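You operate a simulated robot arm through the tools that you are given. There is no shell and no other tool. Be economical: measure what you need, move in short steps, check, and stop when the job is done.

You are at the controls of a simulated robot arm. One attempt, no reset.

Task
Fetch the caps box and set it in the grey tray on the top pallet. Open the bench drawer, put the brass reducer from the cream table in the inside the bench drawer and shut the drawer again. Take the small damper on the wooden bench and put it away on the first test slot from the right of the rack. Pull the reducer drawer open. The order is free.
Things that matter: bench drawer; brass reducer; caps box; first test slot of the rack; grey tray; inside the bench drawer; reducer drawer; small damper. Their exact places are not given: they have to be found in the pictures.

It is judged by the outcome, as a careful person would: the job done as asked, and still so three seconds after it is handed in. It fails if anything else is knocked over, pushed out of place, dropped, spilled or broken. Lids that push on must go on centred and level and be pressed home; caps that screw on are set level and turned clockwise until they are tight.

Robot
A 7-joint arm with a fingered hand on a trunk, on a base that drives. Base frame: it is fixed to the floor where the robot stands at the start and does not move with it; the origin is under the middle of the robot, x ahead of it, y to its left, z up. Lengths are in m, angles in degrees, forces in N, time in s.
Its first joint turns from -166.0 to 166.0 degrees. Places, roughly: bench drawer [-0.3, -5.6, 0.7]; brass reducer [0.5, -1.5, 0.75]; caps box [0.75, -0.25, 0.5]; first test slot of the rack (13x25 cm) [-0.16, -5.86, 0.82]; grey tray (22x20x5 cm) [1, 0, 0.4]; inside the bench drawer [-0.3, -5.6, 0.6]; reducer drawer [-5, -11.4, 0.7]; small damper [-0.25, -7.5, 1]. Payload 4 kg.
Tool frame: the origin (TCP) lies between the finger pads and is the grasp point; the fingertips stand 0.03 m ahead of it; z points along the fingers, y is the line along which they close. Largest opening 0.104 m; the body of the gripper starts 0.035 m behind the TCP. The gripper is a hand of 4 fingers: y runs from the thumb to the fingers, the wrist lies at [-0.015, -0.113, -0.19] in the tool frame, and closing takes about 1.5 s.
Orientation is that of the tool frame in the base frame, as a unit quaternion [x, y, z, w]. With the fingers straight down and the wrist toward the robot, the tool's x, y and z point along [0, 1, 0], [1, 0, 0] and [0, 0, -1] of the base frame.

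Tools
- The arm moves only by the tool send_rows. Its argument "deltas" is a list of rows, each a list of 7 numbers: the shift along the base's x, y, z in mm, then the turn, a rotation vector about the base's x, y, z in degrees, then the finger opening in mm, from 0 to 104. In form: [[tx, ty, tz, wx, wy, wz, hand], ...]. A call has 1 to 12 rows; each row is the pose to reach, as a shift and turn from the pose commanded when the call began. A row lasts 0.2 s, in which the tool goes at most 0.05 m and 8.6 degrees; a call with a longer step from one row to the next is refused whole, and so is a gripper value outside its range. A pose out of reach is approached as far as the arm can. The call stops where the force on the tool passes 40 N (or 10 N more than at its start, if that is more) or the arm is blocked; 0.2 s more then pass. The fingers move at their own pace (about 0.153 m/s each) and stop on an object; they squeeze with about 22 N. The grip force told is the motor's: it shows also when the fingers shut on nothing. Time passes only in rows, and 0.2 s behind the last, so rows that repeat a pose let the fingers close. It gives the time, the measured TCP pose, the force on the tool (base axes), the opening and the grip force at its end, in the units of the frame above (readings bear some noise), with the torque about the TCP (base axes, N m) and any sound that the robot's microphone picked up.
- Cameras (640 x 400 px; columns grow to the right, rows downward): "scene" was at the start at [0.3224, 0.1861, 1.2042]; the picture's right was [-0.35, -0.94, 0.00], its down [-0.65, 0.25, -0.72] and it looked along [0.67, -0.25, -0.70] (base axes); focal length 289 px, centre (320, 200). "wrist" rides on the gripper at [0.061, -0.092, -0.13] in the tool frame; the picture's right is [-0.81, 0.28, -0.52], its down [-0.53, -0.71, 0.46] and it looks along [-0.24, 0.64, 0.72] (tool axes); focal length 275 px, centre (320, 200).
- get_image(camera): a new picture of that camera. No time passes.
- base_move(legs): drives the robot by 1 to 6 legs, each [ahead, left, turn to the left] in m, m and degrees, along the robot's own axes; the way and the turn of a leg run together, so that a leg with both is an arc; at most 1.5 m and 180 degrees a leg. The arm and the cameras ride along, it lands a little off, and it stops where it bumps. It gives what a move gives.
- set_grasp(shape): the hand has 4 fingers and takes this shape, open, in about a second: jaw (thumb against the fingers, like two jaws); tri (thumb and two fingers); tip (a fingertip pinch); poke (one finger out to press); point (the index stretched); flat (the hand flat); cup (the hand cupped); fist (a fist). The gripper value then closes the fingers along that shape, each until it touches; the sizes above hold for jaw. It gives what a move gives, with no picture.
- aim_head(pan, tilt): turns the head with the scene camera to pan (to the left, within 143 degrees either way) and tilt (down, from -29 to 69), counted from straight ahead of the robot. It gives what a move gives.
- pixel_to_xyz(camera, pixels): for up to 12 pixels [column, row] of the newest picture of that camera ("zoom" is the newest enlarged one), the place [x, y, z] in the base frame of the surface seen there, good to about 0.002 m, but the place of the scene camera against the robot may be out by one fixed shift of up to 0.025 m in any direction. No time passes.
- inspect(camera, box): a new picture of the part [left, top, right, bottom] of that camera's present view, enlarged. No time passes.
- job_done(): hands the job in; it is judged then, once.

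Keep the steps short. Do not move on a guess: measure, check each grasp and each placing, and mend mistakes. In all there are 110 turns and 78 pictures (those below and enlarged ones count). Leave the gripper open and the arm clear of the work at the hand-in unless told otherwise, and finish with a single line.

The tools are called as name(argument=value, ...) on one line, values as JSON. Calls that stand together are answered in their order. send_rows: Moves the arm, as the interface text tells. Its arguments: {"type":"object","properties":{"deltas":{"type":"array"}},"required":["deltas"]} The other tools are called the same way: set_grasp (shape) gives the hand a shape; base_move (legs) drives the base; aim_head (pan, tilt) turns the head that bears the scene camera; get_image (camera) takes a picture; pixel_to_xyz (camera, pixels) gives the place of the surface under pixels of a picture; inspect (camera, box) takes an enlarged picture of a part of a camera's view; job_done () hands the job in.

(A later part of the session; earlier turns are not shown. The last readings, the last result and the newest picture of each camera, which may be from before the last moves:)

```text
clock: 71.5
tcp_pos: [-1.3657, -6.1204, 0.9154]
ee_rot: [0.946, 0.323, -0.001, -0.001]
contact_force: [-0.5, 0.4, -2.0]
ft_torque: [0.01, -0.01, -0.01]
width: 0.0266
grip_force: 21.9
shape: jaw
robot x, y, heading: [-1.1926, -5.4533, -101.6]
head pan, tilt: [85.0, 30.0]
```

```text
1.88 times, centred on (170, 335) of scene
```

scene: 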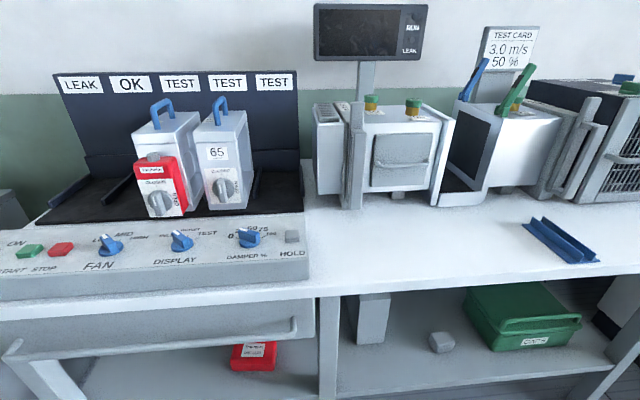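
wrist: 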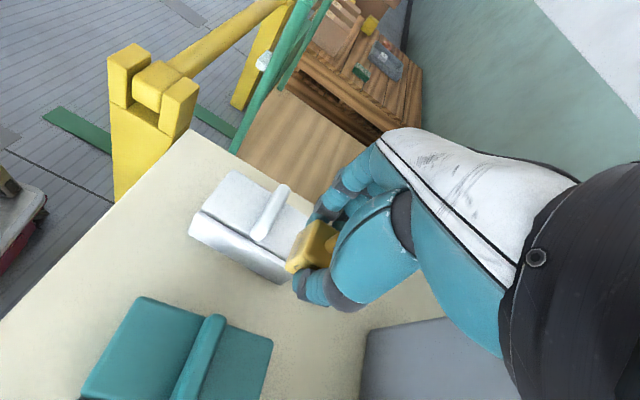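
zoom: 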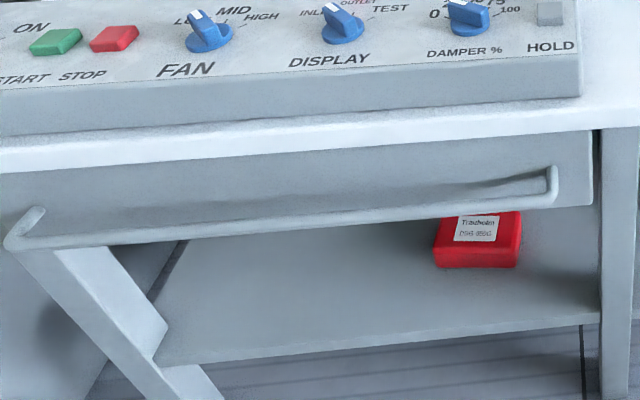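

The bar handle stands at about x=-0.52, z≈0.69. First I'll park the reducer on the free bench top near (-0.50,-5.98), going around in an arc at z≈0.92.

send_rows(deltas=[[46, -14, 0, 0, 0, 0, 10], [92, -28, 0, 0, 0, 0, 10], [138, -42, 0, 0, 0, 0, 10], [184, -56, 0, 0, 0, 0, 10], [230, -70, 0, 0, 0, 0, 10], [276, -84, 0, 0, 0, 0, 10], [322, -98, 0, 0, 0, 0, 10], [368, -112, 0, 0, 0, 0, 10], [416, -130, 0, 0, 0, 0, 10], [456, -110, 0, 0, 0, 2, 10], [496, -86, 0, 0, 0, 4, 10], [536, -62, 0, 0, 0, 6, 10]])

send_rows(deltas=[[41, 25, 0, 0, 0, 1, 10], [82, 50, 0, 0, 0, 2, 10], [123, 75, 0, 0, 0, 3, 10], [164, 100, 0, 0, 0, 4, 10], [205, 125, 0, 0, 0, 5, 10], [246, 150, 0, 0, 0, 6, 10], [287, 176, 0, 0, 0, 7, 10], [328, 202, 0, 0, 0, 8, 10]])

get_image(camera="wrist")

get_image(camera="scene")

```text
refused: row 9 steps farther than a row can; nothing moved
```

```text
clock: 73.3
tcp_pos: [-1.0135, -5.9375, 0.9237]
ee_rot: [0.922, 0.388, -0.002, -0.003]
contact_force: [0.3, -0.8, -1.5]
ft_torque: [0.03, -0.01, -0.05]
width: 0.0266
grip_force: 21.8
shape: jaw
out of reach, approached as far as the arm can: row 2, 3, 4, 5, 6, 7, 8
robot x, y, heading: [-1.1982, -5.4503, -101.7]
head pan, tilt: [85.0, 30.0]
```

```text
47 pictures are left
```

wrist: 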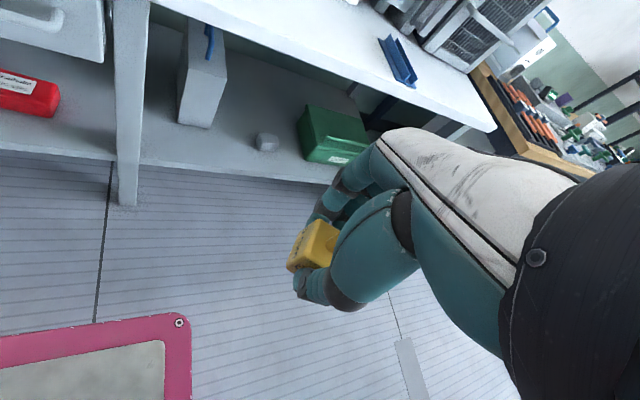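

```text
46 pictures are left
```

scene: 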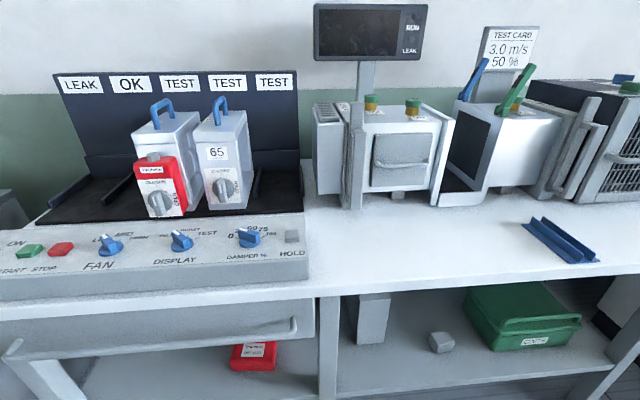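

The first call was refused, and the second still moved the arm safely inward. Now I'll move straight toward the bench top at the same height.

send_rows(deltas=[[46, -4, 0, 0, 0, 0, 10], [92, -8, 0, 0, 0, 1, 10], [138, -12, 0, 0, 0, 2, 10], [184, -16, 0, 0, 0, 3, 10], [230, -20, 0, 0, 0, 4, 10], [276, -24, 0, 0, 0, 5, 10], [322, -28, 0, 0, 0, 6, 10], [368, -32, 0, 0, 0, 7, 10], [414, -36, 0, 0, 0, 7, 10], [460, -40, 0, 0, 0, 7, 10], [506, -43, 0, 0, 0, 7, 10]])

get_image(camera="wrist")

get_image(camera="scene")

```text
clock: 75.7
tcp_pos: [-0.5078, -5.9801, 0.9237]
ee_rot: [0.897, 0.443, -0.002, -0.002]
contact_force: [-1.1, -1.3, -1.2]
ft_torque: [0.08, 0.0, -0.01]
width: 0.0262
grip_force: 22.7
shape: jaw
robot x, y, heading: [-1.194, -5.4515, -101.6]
head pan, tilt: [85.0, 30.0]
```

```text
45 pictures are left
```

wrist: 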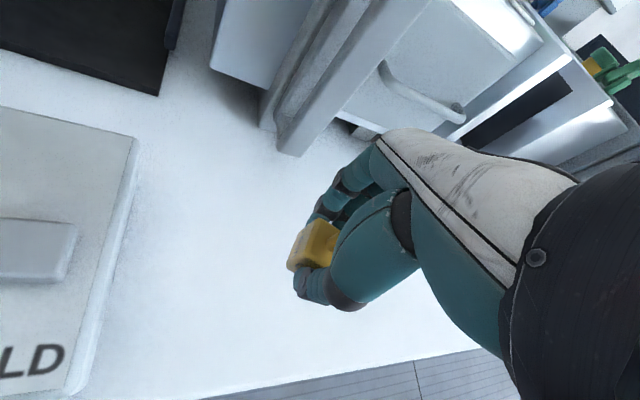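

```text
44 pictures are left
```

scene: 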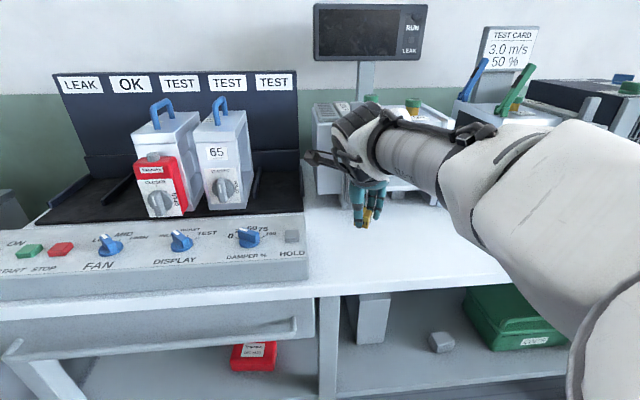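

pixel_to_xyz(camera="wrist", pixels=[[200, 250], [260, 200], [230, 320], [285, 140], [100, 300], [300, 360], [130, 160], [160, 60]])

```text
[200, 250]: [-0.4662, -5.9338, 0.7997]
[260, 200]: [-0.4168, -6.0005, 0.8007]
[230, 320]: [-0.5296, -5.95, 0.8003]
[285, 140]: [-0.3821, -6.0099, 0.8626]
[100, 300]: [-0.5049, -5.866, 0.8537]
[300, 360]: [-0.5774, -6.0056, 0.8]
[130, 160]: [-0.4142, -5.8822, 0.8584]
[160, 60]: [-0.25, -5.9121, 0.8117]
```

The bench top is at z=0.800 and the spot is free. I'll lower to TCP 0.837, release, and rise.

send_rows(deltas=[[0, 0, -40, 0, 0, 0, 10], [0, 0, -75, 0, 0, 0, 10], [0, 0, -87, 0, 0, 0, 10], [0, 0, -87, 0, 0, 0, 30], [0, 0, -87, 0, 0, 0, 55], [0, 0, -87, 0, 0, 0, 70], [0, 0, -87, 0, 0, 0, 70], [0, 0, -60, 0, 0, 0, 70], [0, 0, -20, 0, 0, 0, 70], [0, 0, 20, 0, 0, 0, 70]])

get_image(camera="wrist")

```text
clock: 77.9
tcp_pos: [-0.5059, -5.9803, 0.9427]
ee_rot: [0.896, 0.445, -0.002, -0.001]
contact_force: [0.1, -0.1, -0.7]
ft_torque: [0.02, -0.03, 0.0]
width: 0.0697
grip_force: 0.1
shape: jaw
robot x, y, heading: [-1.1949, -5.4512, -101.7]
head pan, tilt: [85.0, 30.0]
```

```text
43 pictures are left
```

wrist: 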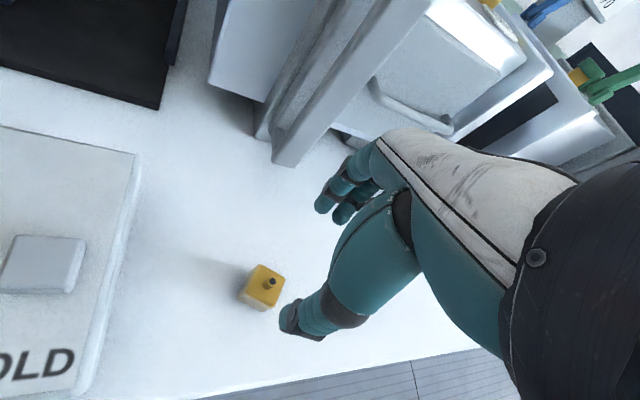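

The reducer stands upright. Next I'll retreat slightly and come over the middle of the drawer bar, tool y square to the drawer, staying in front of the console.

send_rows(deltas=[[-40, 20, 0, 0, 0, 2, 80], [-80, 45, 0, 0, 0, 4, 80], [-110, 84, 0, 0, 0, 6, 80], [-114, 131, 0, 0, 0, 9, 80], [-114, 178, 0, 0, 0, 12, 80], [-114, 225, 0, 0, 0, 15, 80], [-114, 272, 0, 0, 0, 18, 80], [-114, 319, 0, 0, 0, 21, 80], [-114, 366, 0, 0, 0, 24, 80], [-114, 413, 0, 0, 0, 25.6, 80], [-114, 460, 0, 0, 0, 25.6, 80]])

get_image(camera="wrist")

```text
clock: 79.7
tcp_pos: [-0.6267, -5.8048, 0.9277]
ee_rot: [0.856, 0.517, -0.007, -0.008]
contact_force: [0.9, 0.1, -0.3]
ft_torque: [-0.03, -0.03, -0.02]
width: 0.0795
grip_force: 0.0
shape: jaw
robot x, y, heading: [-1.1922, -5.453, -102.0]
head pan, tilt: [85.0, 30.0]
stopped in row 9: the arm was blocked; the commanded pose is now the measured one
```

```text
42 pictures are left
```

wrist: 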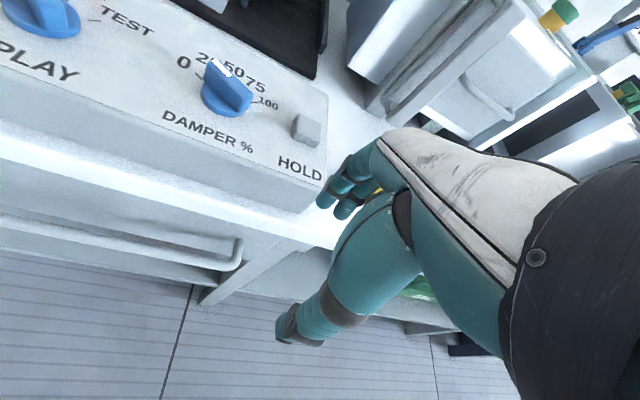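

The arm is at its inner reach limit at this height, about 0.67 m from the axis. I'll shift the base 0.1 m away from the bench for more room, and look at the drawer again.

base_move(legs=[[0, -0.1, 0]])

send_rows(deltas=[[10, 40, -5, 0, 0, 2, 80], [20, 80, -10, 0, 0, 4, 80], [40, 120, -10, 0, 0, 6, 80], [60, 160, -10, 0, 0, 8, 80], [75, 200, -10, 0, 0, 10, 80], [85, 240, -10, 0, 0, 10, 80], [90, 265, -10, 0, 0, 10, 80]])

get_image(camera="wrist")

```text
clock: 80.8
tcp_pos: [-0.7242, -5.7832, 0.9278]
ee_rot: [0.855, 0.518, -0.007, -0.007]
contact_force: [-0.8, -0.2, 0.1]
ft_torque: [0.0, 0.01, 0.03]
width: 0.0799
grip_force: 0.0
shape: jaw
robot x, y, heading: [-1.2924, -5.433, -101.8]
head pan, tilt: [85.0, 30.0]
```

```text
clock: 81.7
tcp_pos: [-0.6895, -5.791, 0.9208]
ee_rot: [0.873, 0.488, -0.005, -0.005]
contact_force: [0.0, -0.1, 0.9]
ft_torque: [-0.01, 0.03, 0.01]
width: 0.0801
grip_force: 0.1
shape: jaw
robot x, y, heading: [-1.294, -5.431, -101.5]
head pan, tilt: [85.0, 30.0]
stopped in row 4: the arm was blocked; the commanded pose is now the measured one
```

```text
41 pictures are left
```

wrist: 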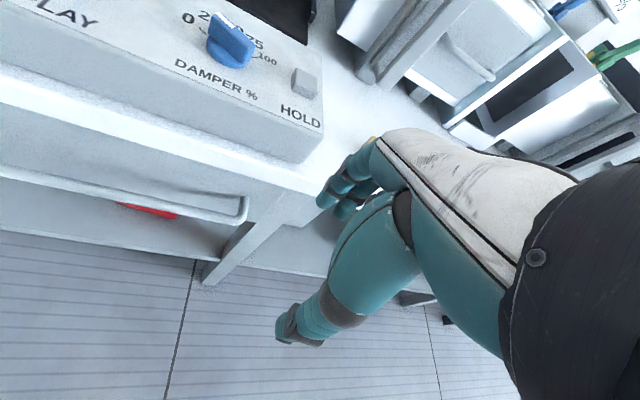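

The arm blocks at about 70° to my left, so I should turn the base toward the bench. I'll look down at my own front edge to learn its extent before doing that.

aim_head(pan=40, tilt=62)

get_image(camera="scene")

```text
clock: 82.8
tcp_pos: [-0.6887, -5.7888, 0.92]
ee_rot: [0.872, 0.489, -0.005, -0.008]
contact_force: [0.0, -0.2, 0.0]
ft_torque: [0.0, -0.01, 0.0]
width: 0.0796
grip_force: 0.0
shape: jaw
robot x, y, heading: [-1.2902, -5.4316, -101.9]
head pan, tilt: [40.0, 62.0]
```

```text
40 pictures are left
```

scene: 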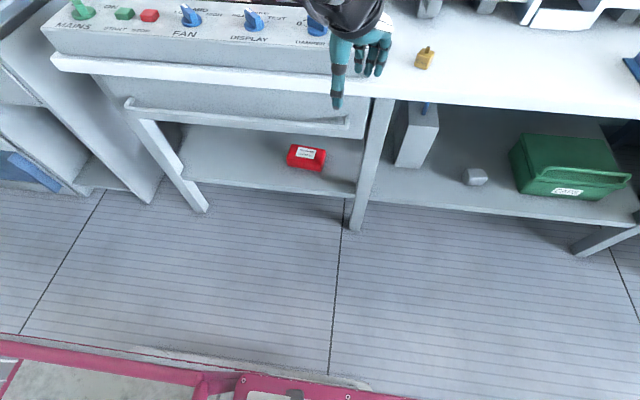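

pixel_to_xyz(camera="scene", pixels=[[100, 358], [240, 380], [390, 396], [130, 105], [240, 118], [345, 124], [240, 95], [240, 80], [345, 98], [424, 50], [240, 110], [350, 385]])

```text
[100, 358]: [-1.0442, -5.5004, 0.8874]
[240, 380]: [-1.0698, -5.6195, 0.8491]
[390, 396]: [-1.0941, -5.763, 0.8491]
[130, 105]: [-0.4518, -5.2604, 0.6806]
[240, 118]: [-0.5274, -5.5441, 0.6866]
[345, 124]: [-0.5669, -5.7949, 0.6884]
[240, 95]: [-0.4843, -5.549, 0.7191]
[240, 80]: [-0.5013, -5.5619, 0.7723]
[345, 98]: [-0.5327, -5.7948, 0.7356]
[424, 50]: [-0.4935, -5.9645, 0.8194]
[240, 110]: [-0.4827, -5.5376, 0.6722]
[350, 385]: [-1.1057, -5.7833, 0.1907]
```

Re-measured, with the offset staying fixed in the base frame, the bar is at about (-0.533,-5.55,0.70). The drawer face is 35 mm behind it and the bench edge 20 mm behind and above. I'll grip the bar from the front with the tool tilted 60°. First I'll back the base 0.5 m so the bar lies to my front-left.

base_move(legs=[[-0.5, 0.02, 0]])

send_rows(deltas=[[-20, -20, 0, 0, 0, 4, 60], [-40, -40, -10, 0, 0, 8, 60], [-60, -60, -20, 0, 0, 12, 60], [-80, -80, -30, 0, 0, 16, 60]])

aim_head(pan=45, tilt=40)

get_image(camera="scene")

```text
clock: 85.8
tcp_pos: [-0.5692, -5.311, 0.9211]
ee_rot: [0.872, 0.489, -0.005, -0.007]
contact_force: [0.2, 0.6, 0.0]
ft_torque: [0.0, 0.01, -0.01]
width: 0.08
grip_force: 0.1
shape: jaw
robot x, y, heading: [-1.1687, -4.9502, -101.7]
head pan, tilt: [40.0, 62.0]
```

```text
clock: 86.8
tcp_pos: [-0.6481, -5.3899, 0.89]
ee_rot: [0.795, 0.606, -0.006, -0.005]
contact_force: [0.5, 0.6, 1.1]
ft_torque: [-0.01, 0.02, 0.02]
width: 0.0602
grip_force: 0.2
shape: jaw
robot x, y, heading: [-1.1696, -4.9513, -101.7]
head pan, tilt: [40.0, 62.0]
```

```text
clock: 87.6
tcp_pos: [-0.6489, -5.3895, 0.892]
ee_rot: [0.796, 0.605, -0.006, -0.006]
contact_force: [-0.2, 0.0, -0.3]
ft_torque: [0.0, 0.01, 0.0]
width: 0.0604
grip_force: 0.0
shape: jaw
robot x, y, heading: [-1.1724, -4.9517, -101.6]
head pan, tilt: [45.0, 40.0]
```

```text
39 pictures are left
```

scene: 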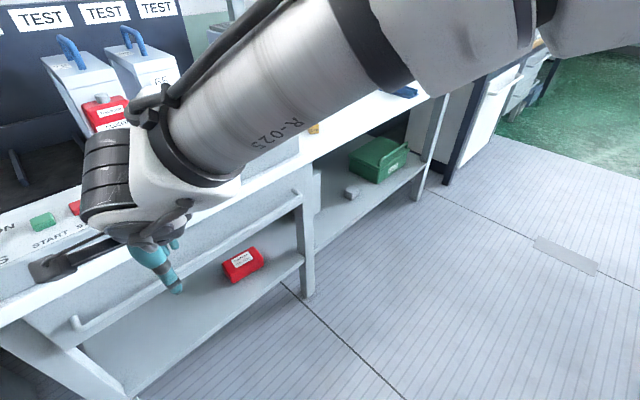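

The hand is in front of the bench. I'll tilt the tool 60° forward in steps while moving to a staging spot in front of the bar's middle.

send_rows(deltas=[[-5, -16, -16, -2.0, -7.2, 0, 60], [-10, -32, -32, -4.0, -14.4, 0, 60], [-10, -48, -48, -6.0, -21.7, 0, 60], [-10, -64, -64, -8.0, -28.9, 0, 60], [-10, -80, -80, -10.0, -36.1, 0, 60], [-10, -96, -96, -12.1, -43.3, 0, 60], [-10, -112, -112, -14.1, -50.6, 0, 60], [-10, -130, -130, -16.1, -57.8, 0, 60]])

get_image(camera="wrist")

get_image(camera="scene")

```text
clock: 89.4
tcp_pos: [-0.6568, -5.5199, 0.7618]
ee_rot: [0.692, 0.526, 0.298, 0.393]
contact_force: [0.1, 0.4, 0.6]
ft_torque: [-0.01, 0.05, -0.02]
width: 0.0602
grip_force: 0.1
shape: jaw
robot x, y, heading: [-1.169, -4.9499, -101.7]
head pan, tilt: [45.0, 40.0]
```

```text
38 pictures are left
```

wrist: 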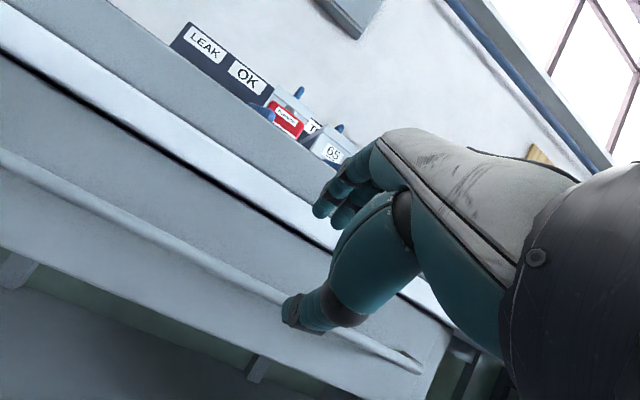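

```text
37 pictures are left
```

scene: 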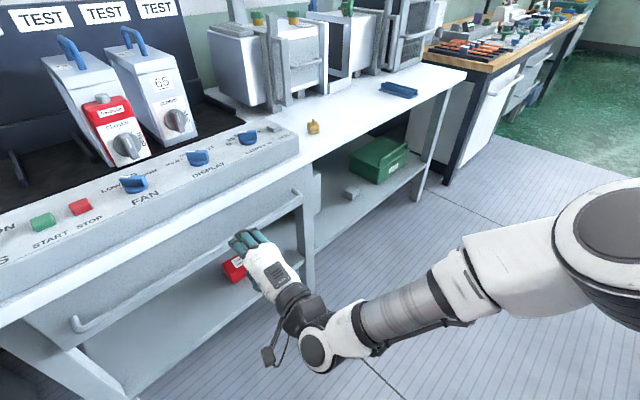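

The pose is as planned. I'll measure the bar, drawer face and bench edge with the wrist camera.

pixel_to_xyz(camera="wrist", pixels=[[50, 180], [150, 230], [200, 257], [270, 293], [380, 350], [415, 368], [200, 220], [270, 230], [310, 232], [250, 250], [300, 265], [310, 225]])

```text
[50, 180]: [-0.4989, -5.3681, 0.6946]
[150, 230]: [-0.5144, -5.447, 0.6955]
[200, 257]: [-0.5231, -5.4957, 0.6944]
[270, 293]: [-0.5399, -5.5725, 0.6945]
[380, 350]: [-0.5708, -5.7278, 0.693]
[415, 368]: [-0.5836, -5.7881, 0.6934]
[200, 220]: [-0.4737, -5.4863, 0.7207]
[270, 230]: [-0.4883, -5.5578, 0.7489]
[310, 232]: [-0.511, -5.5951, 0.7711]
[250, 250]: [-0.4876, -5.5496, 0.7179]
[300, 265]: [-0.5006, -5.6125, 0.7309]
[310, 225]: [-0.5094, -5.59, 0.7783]
```

The bar centre at y=-5.54 is (-0.531, z 0.693), and the drawer face is 47 mm behind. My approach line is exactly along the tool z, so I'll advance 135 mm and check.

send_rows(deltas=[[35, -5, -19, 0, 0, 0, 50], [70, -11, -39, 0, 0, 0, 50], [95, -15, -53, 0, 0, 0, 50], [117, -18, -65, 0, 0, 0, 50]])

get_image(camera="wrist")

```text
clock: 90.4
tcp_pos: [-0.5401, -5.539, 0.6951]
ee_rot: [0.693, 0.526, 0.297, 0.393]
contact_force: [0.7, 0.3, 0.1]
ft_torque: [-0.01, 0.02, -0.01]
width: 0.0507
grip_force: 0.0
shape: jaw
robot x, y, heading: [-1.1748, -4.9522, -101.8]
head pan, tilt: [45.0, 40.0]
```

```text
36 pictures are left
```

wrist: 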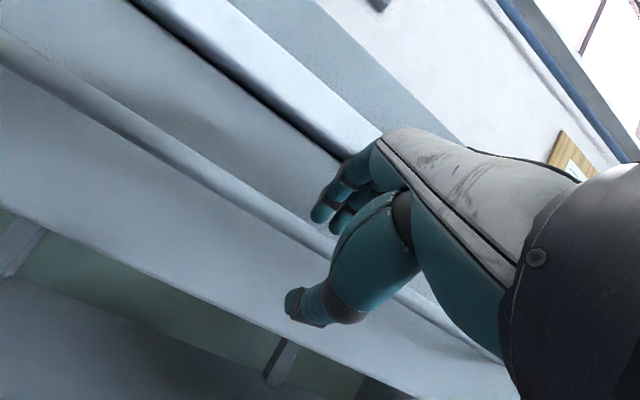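

The bar lies between fingers and thumb with no contact. I'll close and pull gently along the drawer's outward normal (-0.978,+0.208).

send_rows(deltas=[[0, 0, 0, 0, 0, 0, 20], [0, 0, 0, 0, 0, 0, 5], [0, 0, 0, 0, 0, 0, 5], [0, 0, 0, 0, 0, 0, 5], [0, 0, 0, 0, 0, 0, 5], [0, 0, 0, 0, 0, 0, 5], [-15, 3, 0, 0, 0, 0, 5], [-29, 6, 0, 0, 0, 0, 5], [-49, 10, 0, 0, 0, 0, 5], [-69, 15, 0, 0, 0, 0, 5], [-88, 19, 0, 0, 0, 0, 5]])

get_image(camera="scene")

```text
clock: 92.8
tcp_pos: [-0.628, -5.5201, 0.6951]
ee_rot: [0.694, 0.526, 0.296, 0.393]
contact_force: [0.0, 0.0, 0.3]
ft_torque: [0.0, -0.01, -0.03]
width: 0.0049
grip_force: 0.1
shape: jaw
robot x, y, heading: [-1.1699, -4.9499, -102.0]
head pan, tilt: [45.0, 40.0]
```

```text
35 pictures are left
```

scene: 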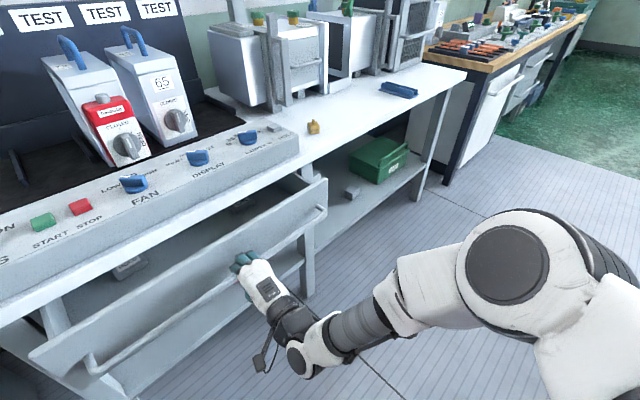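

The drawer is sliding out, about 88 mm so far. I'll pull about 100 mm more.

send_rows(deltas=[[-20, 4, 0, 0, 0, 0, 5], [-39, 8, 0, 0, 0, 0, 5], [-59, 12, 0, 0, 0, 0, 5], [-78, 17, 0, 0, 0, 0, 5], [-98, 21, 0, 0, 0, 0, 5]])

get_image(camera="scene")

```text
clock: 94.0
tcp_pos: [-0.7271, -5.4974, 0.6945]
ee_rot: [0.693, 0.526, 0.297, 0.393]
contact_force: [-1.3, 0.1, -0.1]
ft_torque: [-0.03, 0.01, -0.02]
width: 0.0051
grip_force: 0.1
shape: jaw
robot x, y, heading: [-1.1733, -4.9507, -101.8]
head pan, tilt: [45.0, 40.0]
```

```text
34 pictures are left
```

scene: 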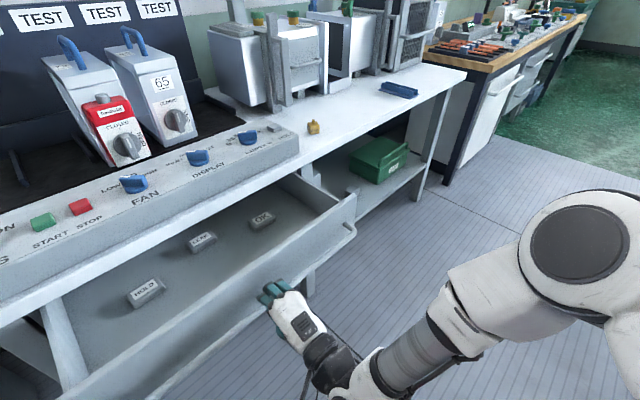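

The drawer is open about 19 cm and holds three tags. I'll measure its interior and the front panel.

pixel_to_xyz(camera="scene", pixels=[[240, 280], [220, 265], [150, 310], [350, 200], [262, 270], [145, 290], [202, 241], [262, 220], [290, 240], [300, 195], [313, 126], [180, 270]])

```text
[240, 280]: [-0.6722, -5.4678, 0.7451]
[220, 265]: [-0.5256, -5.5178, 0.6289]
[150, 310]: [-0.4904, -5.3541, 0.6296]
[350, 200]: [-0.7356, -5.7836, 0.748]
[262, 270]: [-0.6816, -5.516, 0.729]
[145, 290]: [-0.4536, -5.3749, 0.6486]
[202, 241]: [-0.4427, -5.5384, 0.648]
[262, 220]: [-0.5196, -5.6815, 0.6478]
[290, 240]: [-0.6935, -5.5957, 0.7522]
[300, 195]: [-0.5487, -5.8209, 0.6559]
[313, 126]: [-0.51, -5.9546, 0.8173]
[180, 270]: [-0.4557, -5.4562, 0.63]
```

The drawer floor is at true z≈0.642, and there is a free area near (-0.60,-5.54). I'll open the fingers, back off along the tool axis, then lift and bring the tool back to vertical.

send_rows(deltas=[[0, 0, 0, 0, 0, 0, 50], [0, 0, 0, 0, 0, 0, 60], [0, 0, 0, 0, 0, 0, 60], [-30, 5, 17, 0, 0, 0, 60], [-61, 9, 34, 0, 0, 0, 60], [-61, 4, 74, 2.0, 7.2, 0, 60], [-61, -6, 110, 5.0, 15.4, 0, 60], [-61, -16, 145, 7.2, 23.5, 0, 60], [-61, -26, 175, 9.0, 31.5, 0, 60], [-61, -36, 205, 11.0, 39.5, 0, 60], [-61, -46, 225, 13.2, 47.4, 0, 60], [-61, -56, 235, 15.0, 54.5, 0, 60]])

get_image(camera="scene")

```text
refused: row 7 steps farther than a row can; nothing moved
```

```text
33 pictures are left
```

scene: 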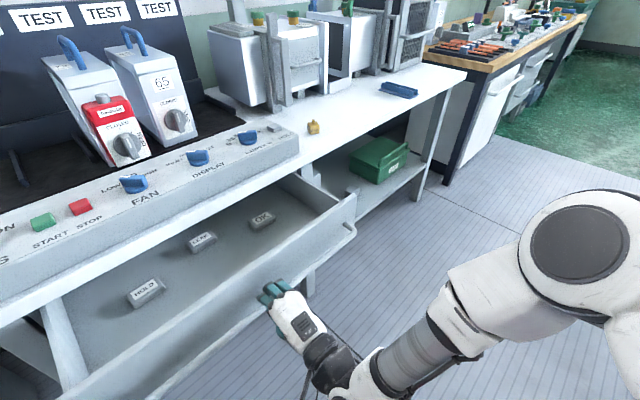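

One row turned too fast, so I'll use even 7.5° steps instead.

send_rows(deltas=[[0, 0, 0, 0, 0, 0, 50], [0, 0, 0, 0, 0, 0, 60], [-30, 5, 17, 0, 0, 0, 60], [-61, 9, 34, 0, 0, 0, 60], [-61, 4, 70, 2.0, 7.2, 0, 60], [-61, -6, 105, 4.0, 14.4, 0, 60], [-61, -16, 140, 6.0, 21.7, 0, 60], [-61, -26, 170, 8.0, 28.9, 0, 60], [-61, -36, 195, 10.0, 36.1, 0, 60], [-61, -46, 215, 12.1, 43.3, 0, 60], [-61, -56, 230, 14.1, 50.6, 0, 60], [-61, -66, 235, 16.1, 57.8, 0, 60]])

get_image(camera="scene")

```text
clock: 96.6
tcp_pos: [-0.787, -5.5644, 0.9306]
ee_rot: [0.796, 0.605, -0.006, -0.007]
contact_force: [0.6, -1.6, -0.4]
ft_torque: [0.04, 0.0, 0.02]
width: 0.0599
grip_force: 0.0
shape: jaw
robot x, y, heading: [-1.1687, -4.9507, -101.9]
head pan, tilt: [45.0, 40.0]
```

```text
32 pictures are left
```

scene: 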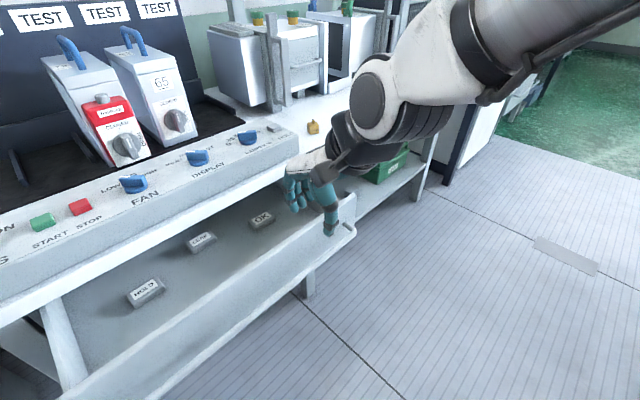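

The drawer stays open. I'll drive ahead 0.45 m and 0.1 m closer so the reducer comes within reach.

base_move(legs=[[0.45, 0.1, 0]])

```text
clock: 99.4
tcp_pos: [-0.7781, -6.0257, 0.9319]
ee_rot: [0.794, 0.607, -0.006, -0.006]
contact_force: [-0.1, 0.0, 0.6]
ft_torque: [-0.04, -0.01, 0.03]
width: 0.0598
grip_force: 0.0
shape: jaw
robot x, y, heading: [-1.1599, -5.4177, -101.5]
head pan, tilt: [45.0, 40.0]
```

Now I'll move over the reducer with the yaw it was released at (-37°).

send_rows(deltas=[[39, 7, 0, 0, 0, -3, 75], [78, 14, 0, 0, 0, -6, 75], [117, 21, 0, 0, 0, -9, 75], [156, 28, 0, 0, 0, -12, 75], [195, 34, 0, 0, 0, -15, 75], [234, 40, -10, 0, 0, -18, 75], [272, 45, -30, 0, 0, -22, 75]])

get_image(camera="wrist")

```text
clock: 100.9
tcp_pos: [-0.5843, -6.0998, 0.9232]
ee_rot: [0.919, 0.394, -0.001, -0.002]
contact_force: [0.6, -0.3, -1.2]
ft_torque: [0.0, 0.01, -0.04]
width: 0.0745
grip_force: 0.1
shape: jaw
robot x, y, heading: [-1.1643, -5.4142, -101.8]
head pan, tilt: [45.0, 40.0]
stopped in row 7: the arm was blocked; the commanded pose is now the measured one
```

```text
31 pictures are left
```

wrist: 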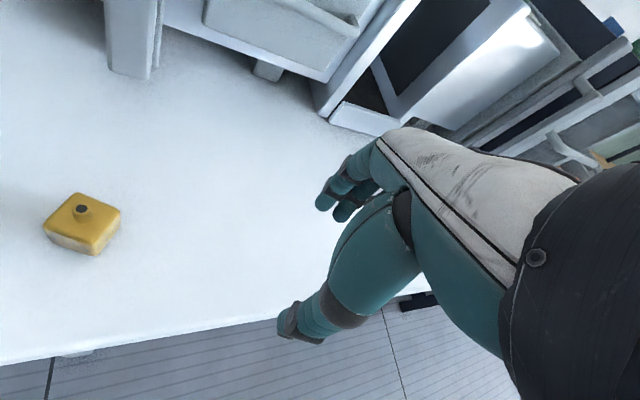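

The arm was blocked, probably by my head: it reached this same direction earlier with the head panned to 85. I'll turn the head out of the way and retry.

aim_head(pan=85, tilt=30)

send_rows(deltas=[[20, 30, 0, 0, 0, 2, 75], [40, 60, 0, 0, 0, 4, 75], [60, 90, 0, 0, 0, 6.6, 75], [78, 120, 0, 0, 0, 6.6, 75], [78, 120, -25, 0, 0, 6.6, 75]])

get_image(camera="wrist")

```text
clock: 102.0
tcp_pos: [-0.5802, -6.0916, 0.9193]
ee_rot: [0.916, 0.401, -0.001, -0.005]
contact_force: [-0.9, 0.0, 0.0]
ft_torque: [-0.03, 0.05, 0.03]
width: 0.0748
grip_force: 0.0
shape: jaw
robot x, y, heading: [-1.1606, -5.4128, -101.6]
head pan, tilt: [85.0, 30.0]
```

```text
clock: 103.4
tcp_pos: [-0.5365, -6.0415, 0.883]
ee_rot: [0.911, 0.412, -0.008, -0.009]
contact_force: [0.2, 0.5, -0.3]
ft_torque: [0.0, 0.03, -0.01]
width: 0.0747
grip_force: 0.1
shape: jaw
robot x, y, heading: [-1.1617, -5.4148, -101.6]
head pan, tilt: [85.0, 30.0]
stopped in row 5: the arm was blocked; the commanded pose is now the measured one
```

```text
30 pictures are left
```

wrist: 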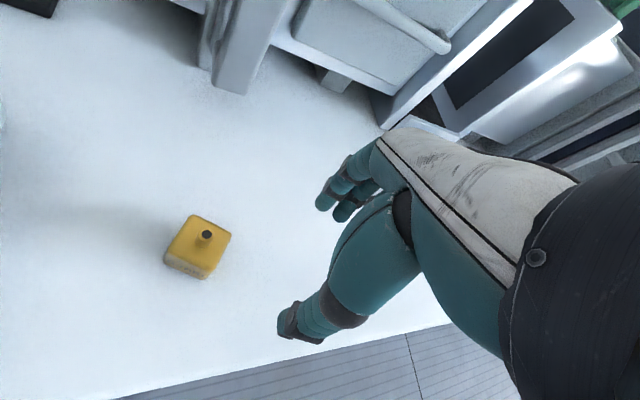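

It's still blocked at about 57° to the left. I'll raise and retract the hand, then turn the base 20° left, shifted 5 cm away from the bench for drawer clearance.

send_rows(deltas=[[-20, -10, 25, 0, 0, 0, 75], [-50, -30, 50, 0, 0, 0, 75], [-90, -45, 60, 0, 0, 0, 75], [-130, -60, 60, 0, 0, 0, 75], [-170, -70, 60, 0, 0, 0, 75]])

base_move(legs=[[0, -0.05, 0], [0, 0, 20]])

get_image(camera="wrist")

```text
clock: 104.6
tcp_pos: [-0.7006, -6.1019, 0.9425]
ee_rot: [0.908, 0.419, -0.008, -0.01]
contact_force: [1.1, 0.0, -0.2]
ft_torque: [-0.01, 0.02, -0.04]
width: 0.0751
grip_force: 0.1
shape: jaw
robot x, y, heading: [-1.1632, -5.4149, -101.7]
head pan, tilt: [85.0, 30.0]
```

```text
clock: 106.6
tcp_pos: [-0.5432, -5.8934, 0.9438]
ee_rot: [0.823, 0.568, -0.01, -0.007]
contact_force: [-0.5, 0.3, 0.1]
ft_torque: [0.0, 0.03, 0.02]
width: 0.0749
grip_force: 0.0
shape: jaw
robot x, y, heading: [-1.214, -5.4058, -81.4]
head pan, tilt: [85.0, 30.0]
```

```text
29 pictures are left
```

wrist: 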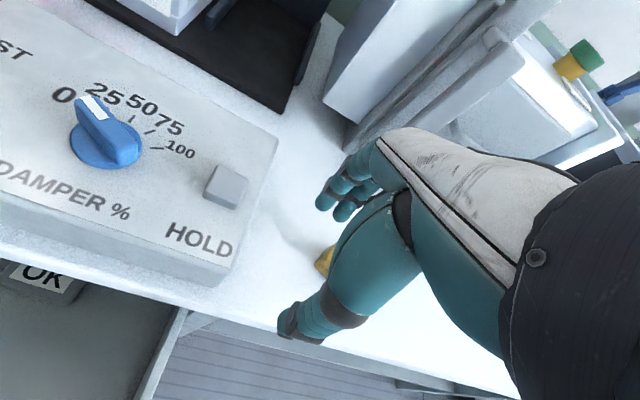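

Base turned cleanly. I'll step over to the reducer at (-0.506,-5.980), yawing to -37°.

send_rows(deltas=[[12, -30, 0, 0, 0, -5, 75], [24, -60, 0, 0, 0, -11, 75], [37, -87, 0, 0, 0, -16, 75], [37, -87, -35, 0, 0, -16, 75], [37, -87, -60, 0, 0, -16, 75]])

get_image(camera="wrist")

```text
clock: 107.8
tcp_pos: [-0.5037, -5.9819, 0.882]
ee_rot: [0.894, 0.448, -0.007, -0.008]
contact_force: [1.1, 0.3, -0.6]
ft_torque: [-0.04, 0.03, 0.0]
width: 0.0751
grip_force: 0.0
shape: jaw
robot x, y, heading: [-1.212, -5.4041, -81.6]
head pan, tilt: [85.0, 30.0]
```

```text
28 pictures are left
```

wrist: 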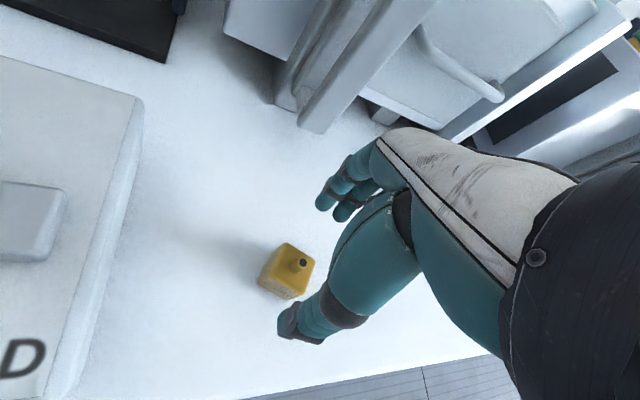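

It lines up like the release pose. I'll descend to 0.836, grip and lift.

send_rows(deltas=[[-1, 1, -25, 0, 0, 0, 75], [-1, 1, -46, 0, 0, 0, 75], [-1, 1, -46, 0, 0, 0, 40], [-1, 1, -46, 0, 0, 0, 10], [-1, 1, -46, 0, 0, 0, 10], [-1, 1, -46, 0, 0, 0, 10], [-1, 1, -46, 0, 0, 0, 10], [-1, 1, -46, 0, 0, 0, 10], [-1, 1, -46, 0, 0, 0, 10], [-1, 1, -20, 0, 0, 0, 10], [-1, 1, 20, 0, 0, 0, 10], [-1, 1, 60, 0, 0, 0, 10]])

get_image(camera="wrist")

```text
clock: 110.4
tcp_pos: [-0.504, -5.9797, 0.9429]
ee_rot: [0.894, 0.449, -0.009, -0.009]
contact_force: [-0.3, -0.4, -2.7]
ft_torque: [0.02, 0.03, -0.04]
width: 0.0268
grip_force: 22.4
shape: jaw
robot x, y, heading: [-1.2155, -5.4043, -81.7]
head pan, tilt: [85.0, 30.0]
```

```text
27 pictures are left
```

wrist: 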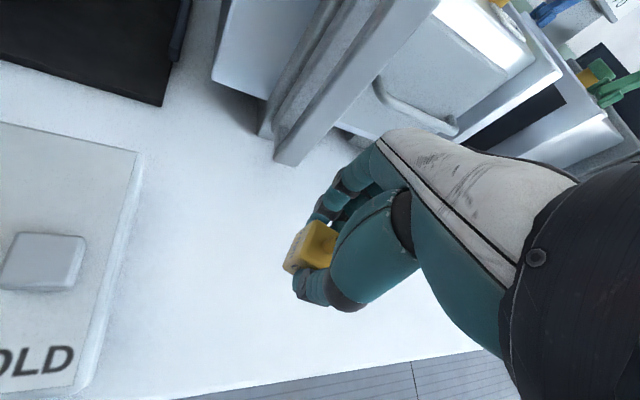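

The reducer is held at 26.8 mm. I'll retract over the bench edge, then back the base 0.35 m so the drawer lies to my front-left.

send_rows(deltas=[[-45, -5, 0, 0, 0, 0, 10], [-90, -10, 0, 0, 0, 0, 10], [-135, -15, 0, 0, 0, 0, 10]])

base_move(legs=[[-0.35, 0, 0]])

aim_head(pan=70, tilt=45)

get_image(camera="scene")

```text
clock: 111.2
tcp_pos: [-0.6401, -5.994, 0.9433]
ee_rot: [0.893, 0.449, -0.007, -0.009]
contact_force: [-0.1, 0.0, -1.7]
ft_torque: [0.01, 0.02, -0.01]
width: 0.0269
grip_force: 22.0
shape: jaw
robot x, y, heading: [-1.2155, -5.401, -81.8]
head pan, tilt: [85.0, 30.0]
```

```text
clock: 113.5
tcp_pos: [-0.6926, -5.6526, 0.944]
ee_rot: [0.894, 0.448, -0.008, -0.008]
contact_force: [-0.1, 0.0, -2.8]
ft_torque: [0.04, 0.01, 0.01]
width: 0.0267
grip_force: 22.1
shape: jaw
robot x, y, heading: [-1.2602, -5.0577, -81.3]
head pan, tilt: [85.0, 30.0]
```

```text
clock: 114.2
tcp_pos: [-0.692, -5.6527, 0.9433]
ee_rot: [0.894, 0.448, -0.008, -0.009]
contact_force: [-0.3, 0.4, -2.7]
ft_torque: [0.03, -0.01, -0.01]
width: 0.0267
grip_force: 22.8
shape: jaw
robot x, y, heading: [-1.262, -5.0579, -81.4]
head pan, tilt: [70.0, 45.0]
```

```text
26 pictures are left
```

scene: 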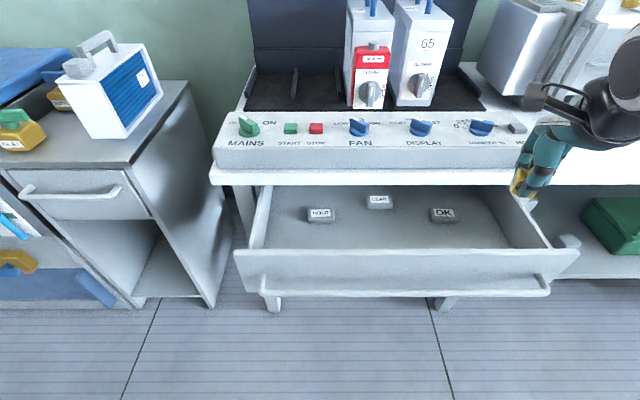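

The drawer shows clearly. I'll measure candidate free spots around (390,232).

pixel_to_xyz(camera="scene", pixels=[[390, 232], [480, 232], [350, 235], [390, 250], [390, 258], [545, 245], [400, 182], [440, 213], [520, 215]])

```text
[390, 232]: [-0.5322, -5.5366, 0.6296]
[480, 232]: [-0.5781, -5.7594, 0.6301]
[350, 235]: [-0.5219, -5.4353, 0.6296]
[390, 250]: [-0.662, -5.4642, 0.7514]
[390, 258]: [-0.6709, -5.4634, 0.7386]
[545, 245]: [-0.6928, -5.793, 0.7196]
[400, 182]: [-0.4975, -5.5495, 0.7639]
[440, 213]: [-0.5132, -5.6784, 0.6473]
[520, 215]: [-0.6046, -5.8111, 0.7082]
```

I'll target true (-0.612,-5.56), midway between front panel and bench edge. I'll yaw to about -92° so wrist and forearm pass along the drawer rather than over the panel.

send_rows(deltas=[[10, 12, 0, 0, 0, -7, 10], [20, 24, 0, 0, 0, -14, 10], [30, 36, 0, 0, 0, -21, 10], [40, 48, 0, 0, 0, -28, 10], [50, 60, 0, 0, 0, -35, 10], [60, 72, 0, 0, 0, -42, 10], [70, 84, 0, 0, 0, -49, 10], [80, 93, 0, 0, 0, -55, 10], [80, 93, -40, 0, 0, -55, 10], [80, 93, -80, 0, 0, -55, 10], [80, 93, -120, 0, 0, -55, 10]])

get_image(camera="scene")

get_image(camera="wrist")

```text
clock: 115.4
tcp_pos: [-0.6945, -5.7085, 1.0046]
ee_rot: [0.992, 0.116, 0.04, -0.003]
contact_force: [-0.5, -0.5, -1.5]
ft_torque: [-0.01, 0.03, 0.01]
width: 0.0266
grip_force: 22.2
shape: jaw
robot x, y, heading: [-1.2644, -5.0655, -81.6]
head pan, tilt: [70.0, 45.0]
stopped in row 5: the arm was blocked; the commanded pose is now the measured one
```

```text
25 pictures are left
```

scene: 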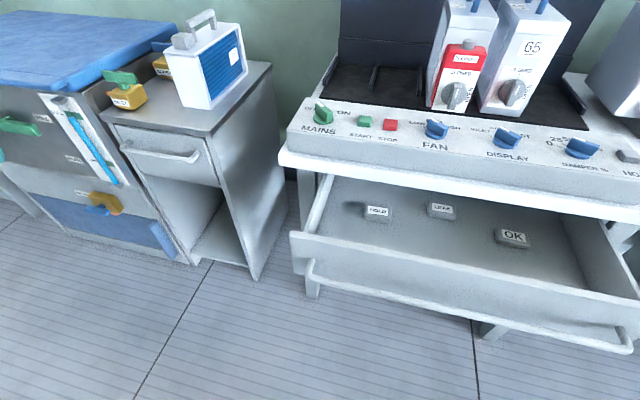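

```text
24 pictures are left
```

wrist: 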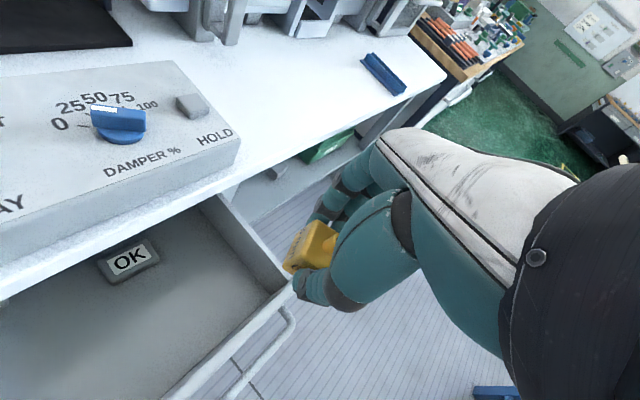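

The arm had pressed against my own head because the target lay too far to the left, and the head view shifted. I'll swing the arm back to the front and level it. Then I'll re-place the base so the drawer is straight ahead.

send_rows(deltas=[[-46, -10, -6, 0, 0.5, 0, 10], [-92, -20, -12, 0, 1, 0, 10], [-138, -30, -18, 0, 1.5, 0, 10], [-184, -40, -24, -0.2, 2, 0, 10], [-230, -50, -30, -0.4, 2.5, 0, 10], [-276, -60, -36, -0.5, 3, 0, 10], [-322, -70, -42, -0.6, 3.5, 0, 10], [-368, -80, -48, -0.8, 4, 0, 10], [-414, -90, -54, -0.9, 4.5, 0, 10], [-456, -100, -62, -0.9, 4.5, 0, 10]])

aim_head(pan=20, tilt=40)

```text
clock: 117.6
tcp_pos: [-1.1486, -5.8047, 0.9392]
ee_rot: [0.993, 0.12, -0.002, 0.001]
contact_force: [-0.6, 1.2, -1.8]
ft_torque: [-0.04, -0.02, -0.02]
width: 0.0264
grip_force: 21.9
shape: jaw
robot x, y, heading: [-1.266, -5.0603, -81.7]
head pan, tilt: [70.0, 45.0]
```

```text
clock: 118.7
tcp_pos: [-1.1491, -5.8049, 0.9399]
ee_rot: [0.993, 0.12, -0.002, 0.001]
contact_force: [0.6, 0.1, -2.3]
ft_torque: [0.01, 0.02, -0.02]
width: 0.0265
grip_force: 21.6
shape: jaw
robot x, y, heading: [-1.2662, -5.0604, -81.7]
head pan, tilt: [20.0, 40.0]
```

base_move(legs=[[-0.125, 0.216, 0], [0, 0, 26.7]])

get_image(camera="scene")

```text
clock: 121.9
tcp_pos: [-0.6347, -5.5186, 0.9384]
ee_rot: [0.939, 0.345, -0.001, 0.001]
contact_force: [-0.3, -1.4, -1.3]
ft_torque: [0.01, 0.02, -0.02]
width: 0.0268
grip_force: 22.2
shape: jaw
robot x, y, heading: [-1.0704, -4.905, -54.9]
head pan, tilt: [20.0, 40.0]
```

```text
23 pictures are left
```

scene: 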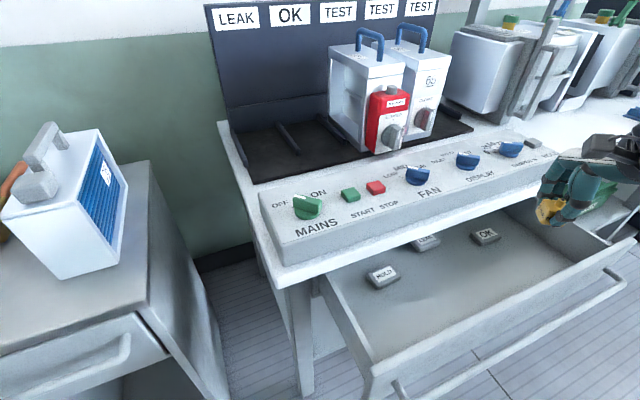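

The drawer is now straight ahead. I'll trim to (-0.615,-5.56), yaw -32° and lower to z≈0.80, then check clearances.

send_rows(deltas=[[4, -8, 0, 0, 0, -6, 10], [8, -16, 0, 0, 0, -13, 10], [12, -24, 0, 0, 0, -20, 10], [16, -32, 0, 0, 0, -26, 10], [20, -41, -10, 0, 0, -32, 10], [20, -41, -50, 0, 0, -32, 10], [20, -41, -90, 0, 0, -32, 10], [20, -41, -138, 0, 0, -32, 10]])

get_image(camera="wrist")

get_image(camera="scene")

```text
clock: 123.7
tcp_pos: [-0.6147, -5.56, 0.7999]
ee_rot: [0.997, 0.073, -0.001, 0.001]
contact_force: [0.4, 1.0, -1.2]
ft_torque: [0.01, 0.02, -0.03]
width: 0.0267
grip_force: 22.3
shape: jaw
robot x, y, heading: [-1.0685, -4.908, -55.2]
head pan, tilt: [20.0, 40.0]
```

```text
22 pictures are left
```

wrist: 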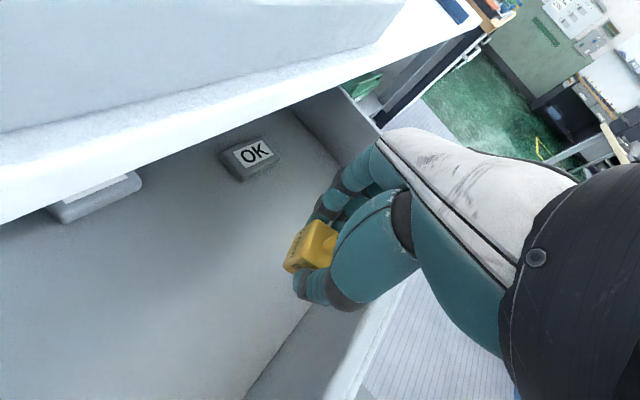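

```text
21 pictures are left
```

scene: 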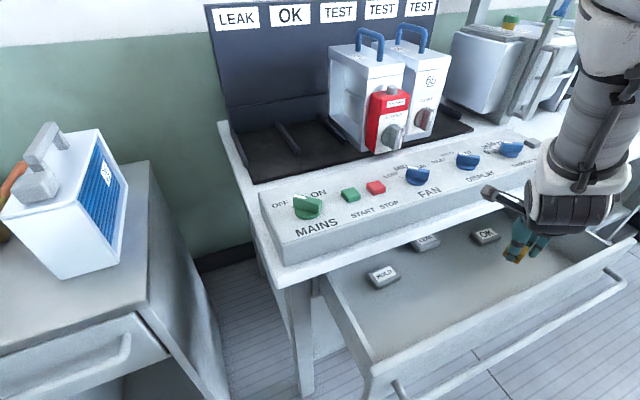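

pixel_to_xyz(camera="wrist", pixels=[[220, 260], [270, 310], [330, 330], [365, 330], [200, 215], [100, 175], [280, 220], [150, 300]])

```text
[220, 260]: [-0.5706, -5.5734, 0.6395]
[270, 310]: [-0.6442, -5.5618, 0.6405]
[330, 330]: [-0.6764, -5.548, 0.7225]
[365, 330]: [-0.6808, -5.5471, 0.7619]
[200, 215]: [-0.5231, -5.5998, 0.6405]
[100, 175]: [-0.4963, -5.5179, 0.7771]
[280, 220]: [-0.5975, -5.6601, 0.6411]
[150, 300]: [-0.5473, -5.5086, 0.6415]
```

The drawer floor is z=0.640, the panel inner face at x=-0.676 and the bench edge at -0.50, so there is room. I'll lower to 0.677, release, and rise.

send_rows(deltas=[[0, 0, -45, 0, 0, 0, 10], [0, 0, -85, 0, 0, 0, 10], [0, 0, -115, 0, 0, 0, 10], [0, 0, -123, 0, 0, 0, 10], [0, 0, -123, 0, 0, 0, 30], [0, 0, -123, 0, 0, 0, 55], [0, 0, -123, 0, 0, 0, 65], [0, 0, -123, 0, 0, 0, 65], [0, 0, -80, 0, 0, 0, 65], [0, 0, -35, 0, 0, 0, 65], [0, 0, 10, 0, 0, 0, 65], [0, 0, 55, 0, 0, 0, 65]])

get_image(camera="wrist")

```text
clock: 126.3
tcp_pos: [-0.6139, -5.5587, 0.8542]
ee_rot: [0.997, 0.072, -0.004, 0.0]
contact_force: [-0.4, -0.2, 0.0]
ft_torque: [0.03, 0.01, -0.03]
width: 0.065
grip_force: 0.0
shape: jaw
robot x, y, heading: [-1.0677, -4.9033, -55.2]
head pan, tilt: [20.0, 40.0]
```

```text
20 pictures are left
```

wrist: 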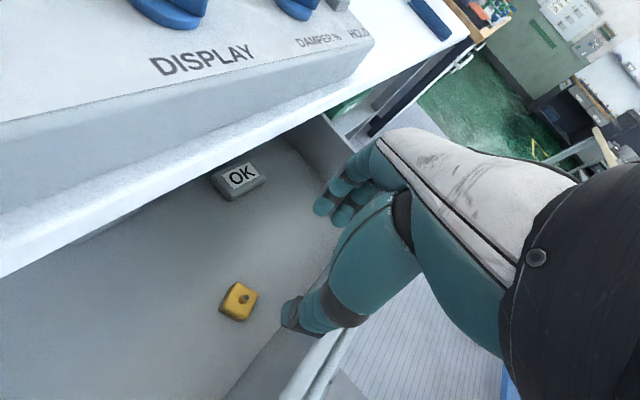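

The reducer stands on the drawer floor clear of the tags. I'll lift out, swing in front of the drawer, and turn the tool back to the drawer-square yaw.

send_rows(deltas=[[-10, 0, 25, 0, 0, 8.2, 60], [-30, 0, 45, 0, 0, 16.4, 60], [-60, 0, 60, 0, 0, 24.6, 60], [-90, 0, 76, 0, 0, 32.8, 60], [-120, 0, 76, 0, 0, 41, 60], [-145, 0, 76, 0, 0, 49.2, 60], [-170, 0, 76, 0, 0, 57.4, 60], [-186, 0, 76, 0, 0, 65.6, 60]])

```text
clock: 128.1
tcp_pos: [-0.7981, -5.559, 0.9327]
ee_rot: [0.797, 0.604, -0.002, 0.002]
contact_force: [1.1, 0.6, -0.7]
ft_torque: [-0.02, 0.08, -0.02]
width: 0.0605
grip_force: 0.0
shape: jaw
robot x, y, heading: [-1.0682, -4.9036, -54.7]
head pan, tilt: [20.0, 40.0]
```

Next I'll tilt 60° forward while lowering to the staging spot in front of the bar.

send_rows(deltas=[[0, 9, -20, -2.0, -7.2, 0, 55], [0, 18, -45, -4.0, -14.4, 0, 55], [0, 28, -70, -6.0, -21.7, 0, 55], [0, 37, -95, -8.0, -28.9, 0, 55], [0, 47, -120, -10.0, -36.1, 0, 55], [0, 56, -145, -12.1, -43.3, 0, 55], [0, 65, -170, -14.1, -50.6, 0, 55], [0, 75, -195, -16.1, -57.8, 0, 55]])

get_image(camera="wrist")

```text
clock: 129.9
tcp_pos: [-0.7993, -5.4858, 0.737]
ee_rot: [0.692, 0.519, 0.303, 0.4]
contact_force: [-0.1, -0.2, 0.2]
ft_torque: [0.03, 0.02, 0.02]
width: 0.0554
grip_force: 0.0
shape: jaw
robot x, y, heading: [-1.0679, -4.9054, -55.1]
head pan, tilt: [20.0, 40.0]
```

```text
19 pictures are left
```

wrist: 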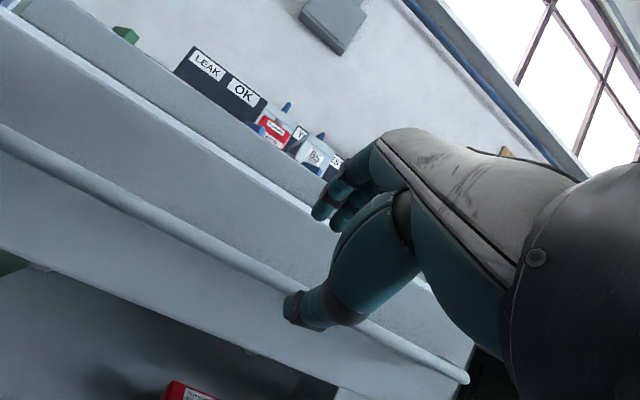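

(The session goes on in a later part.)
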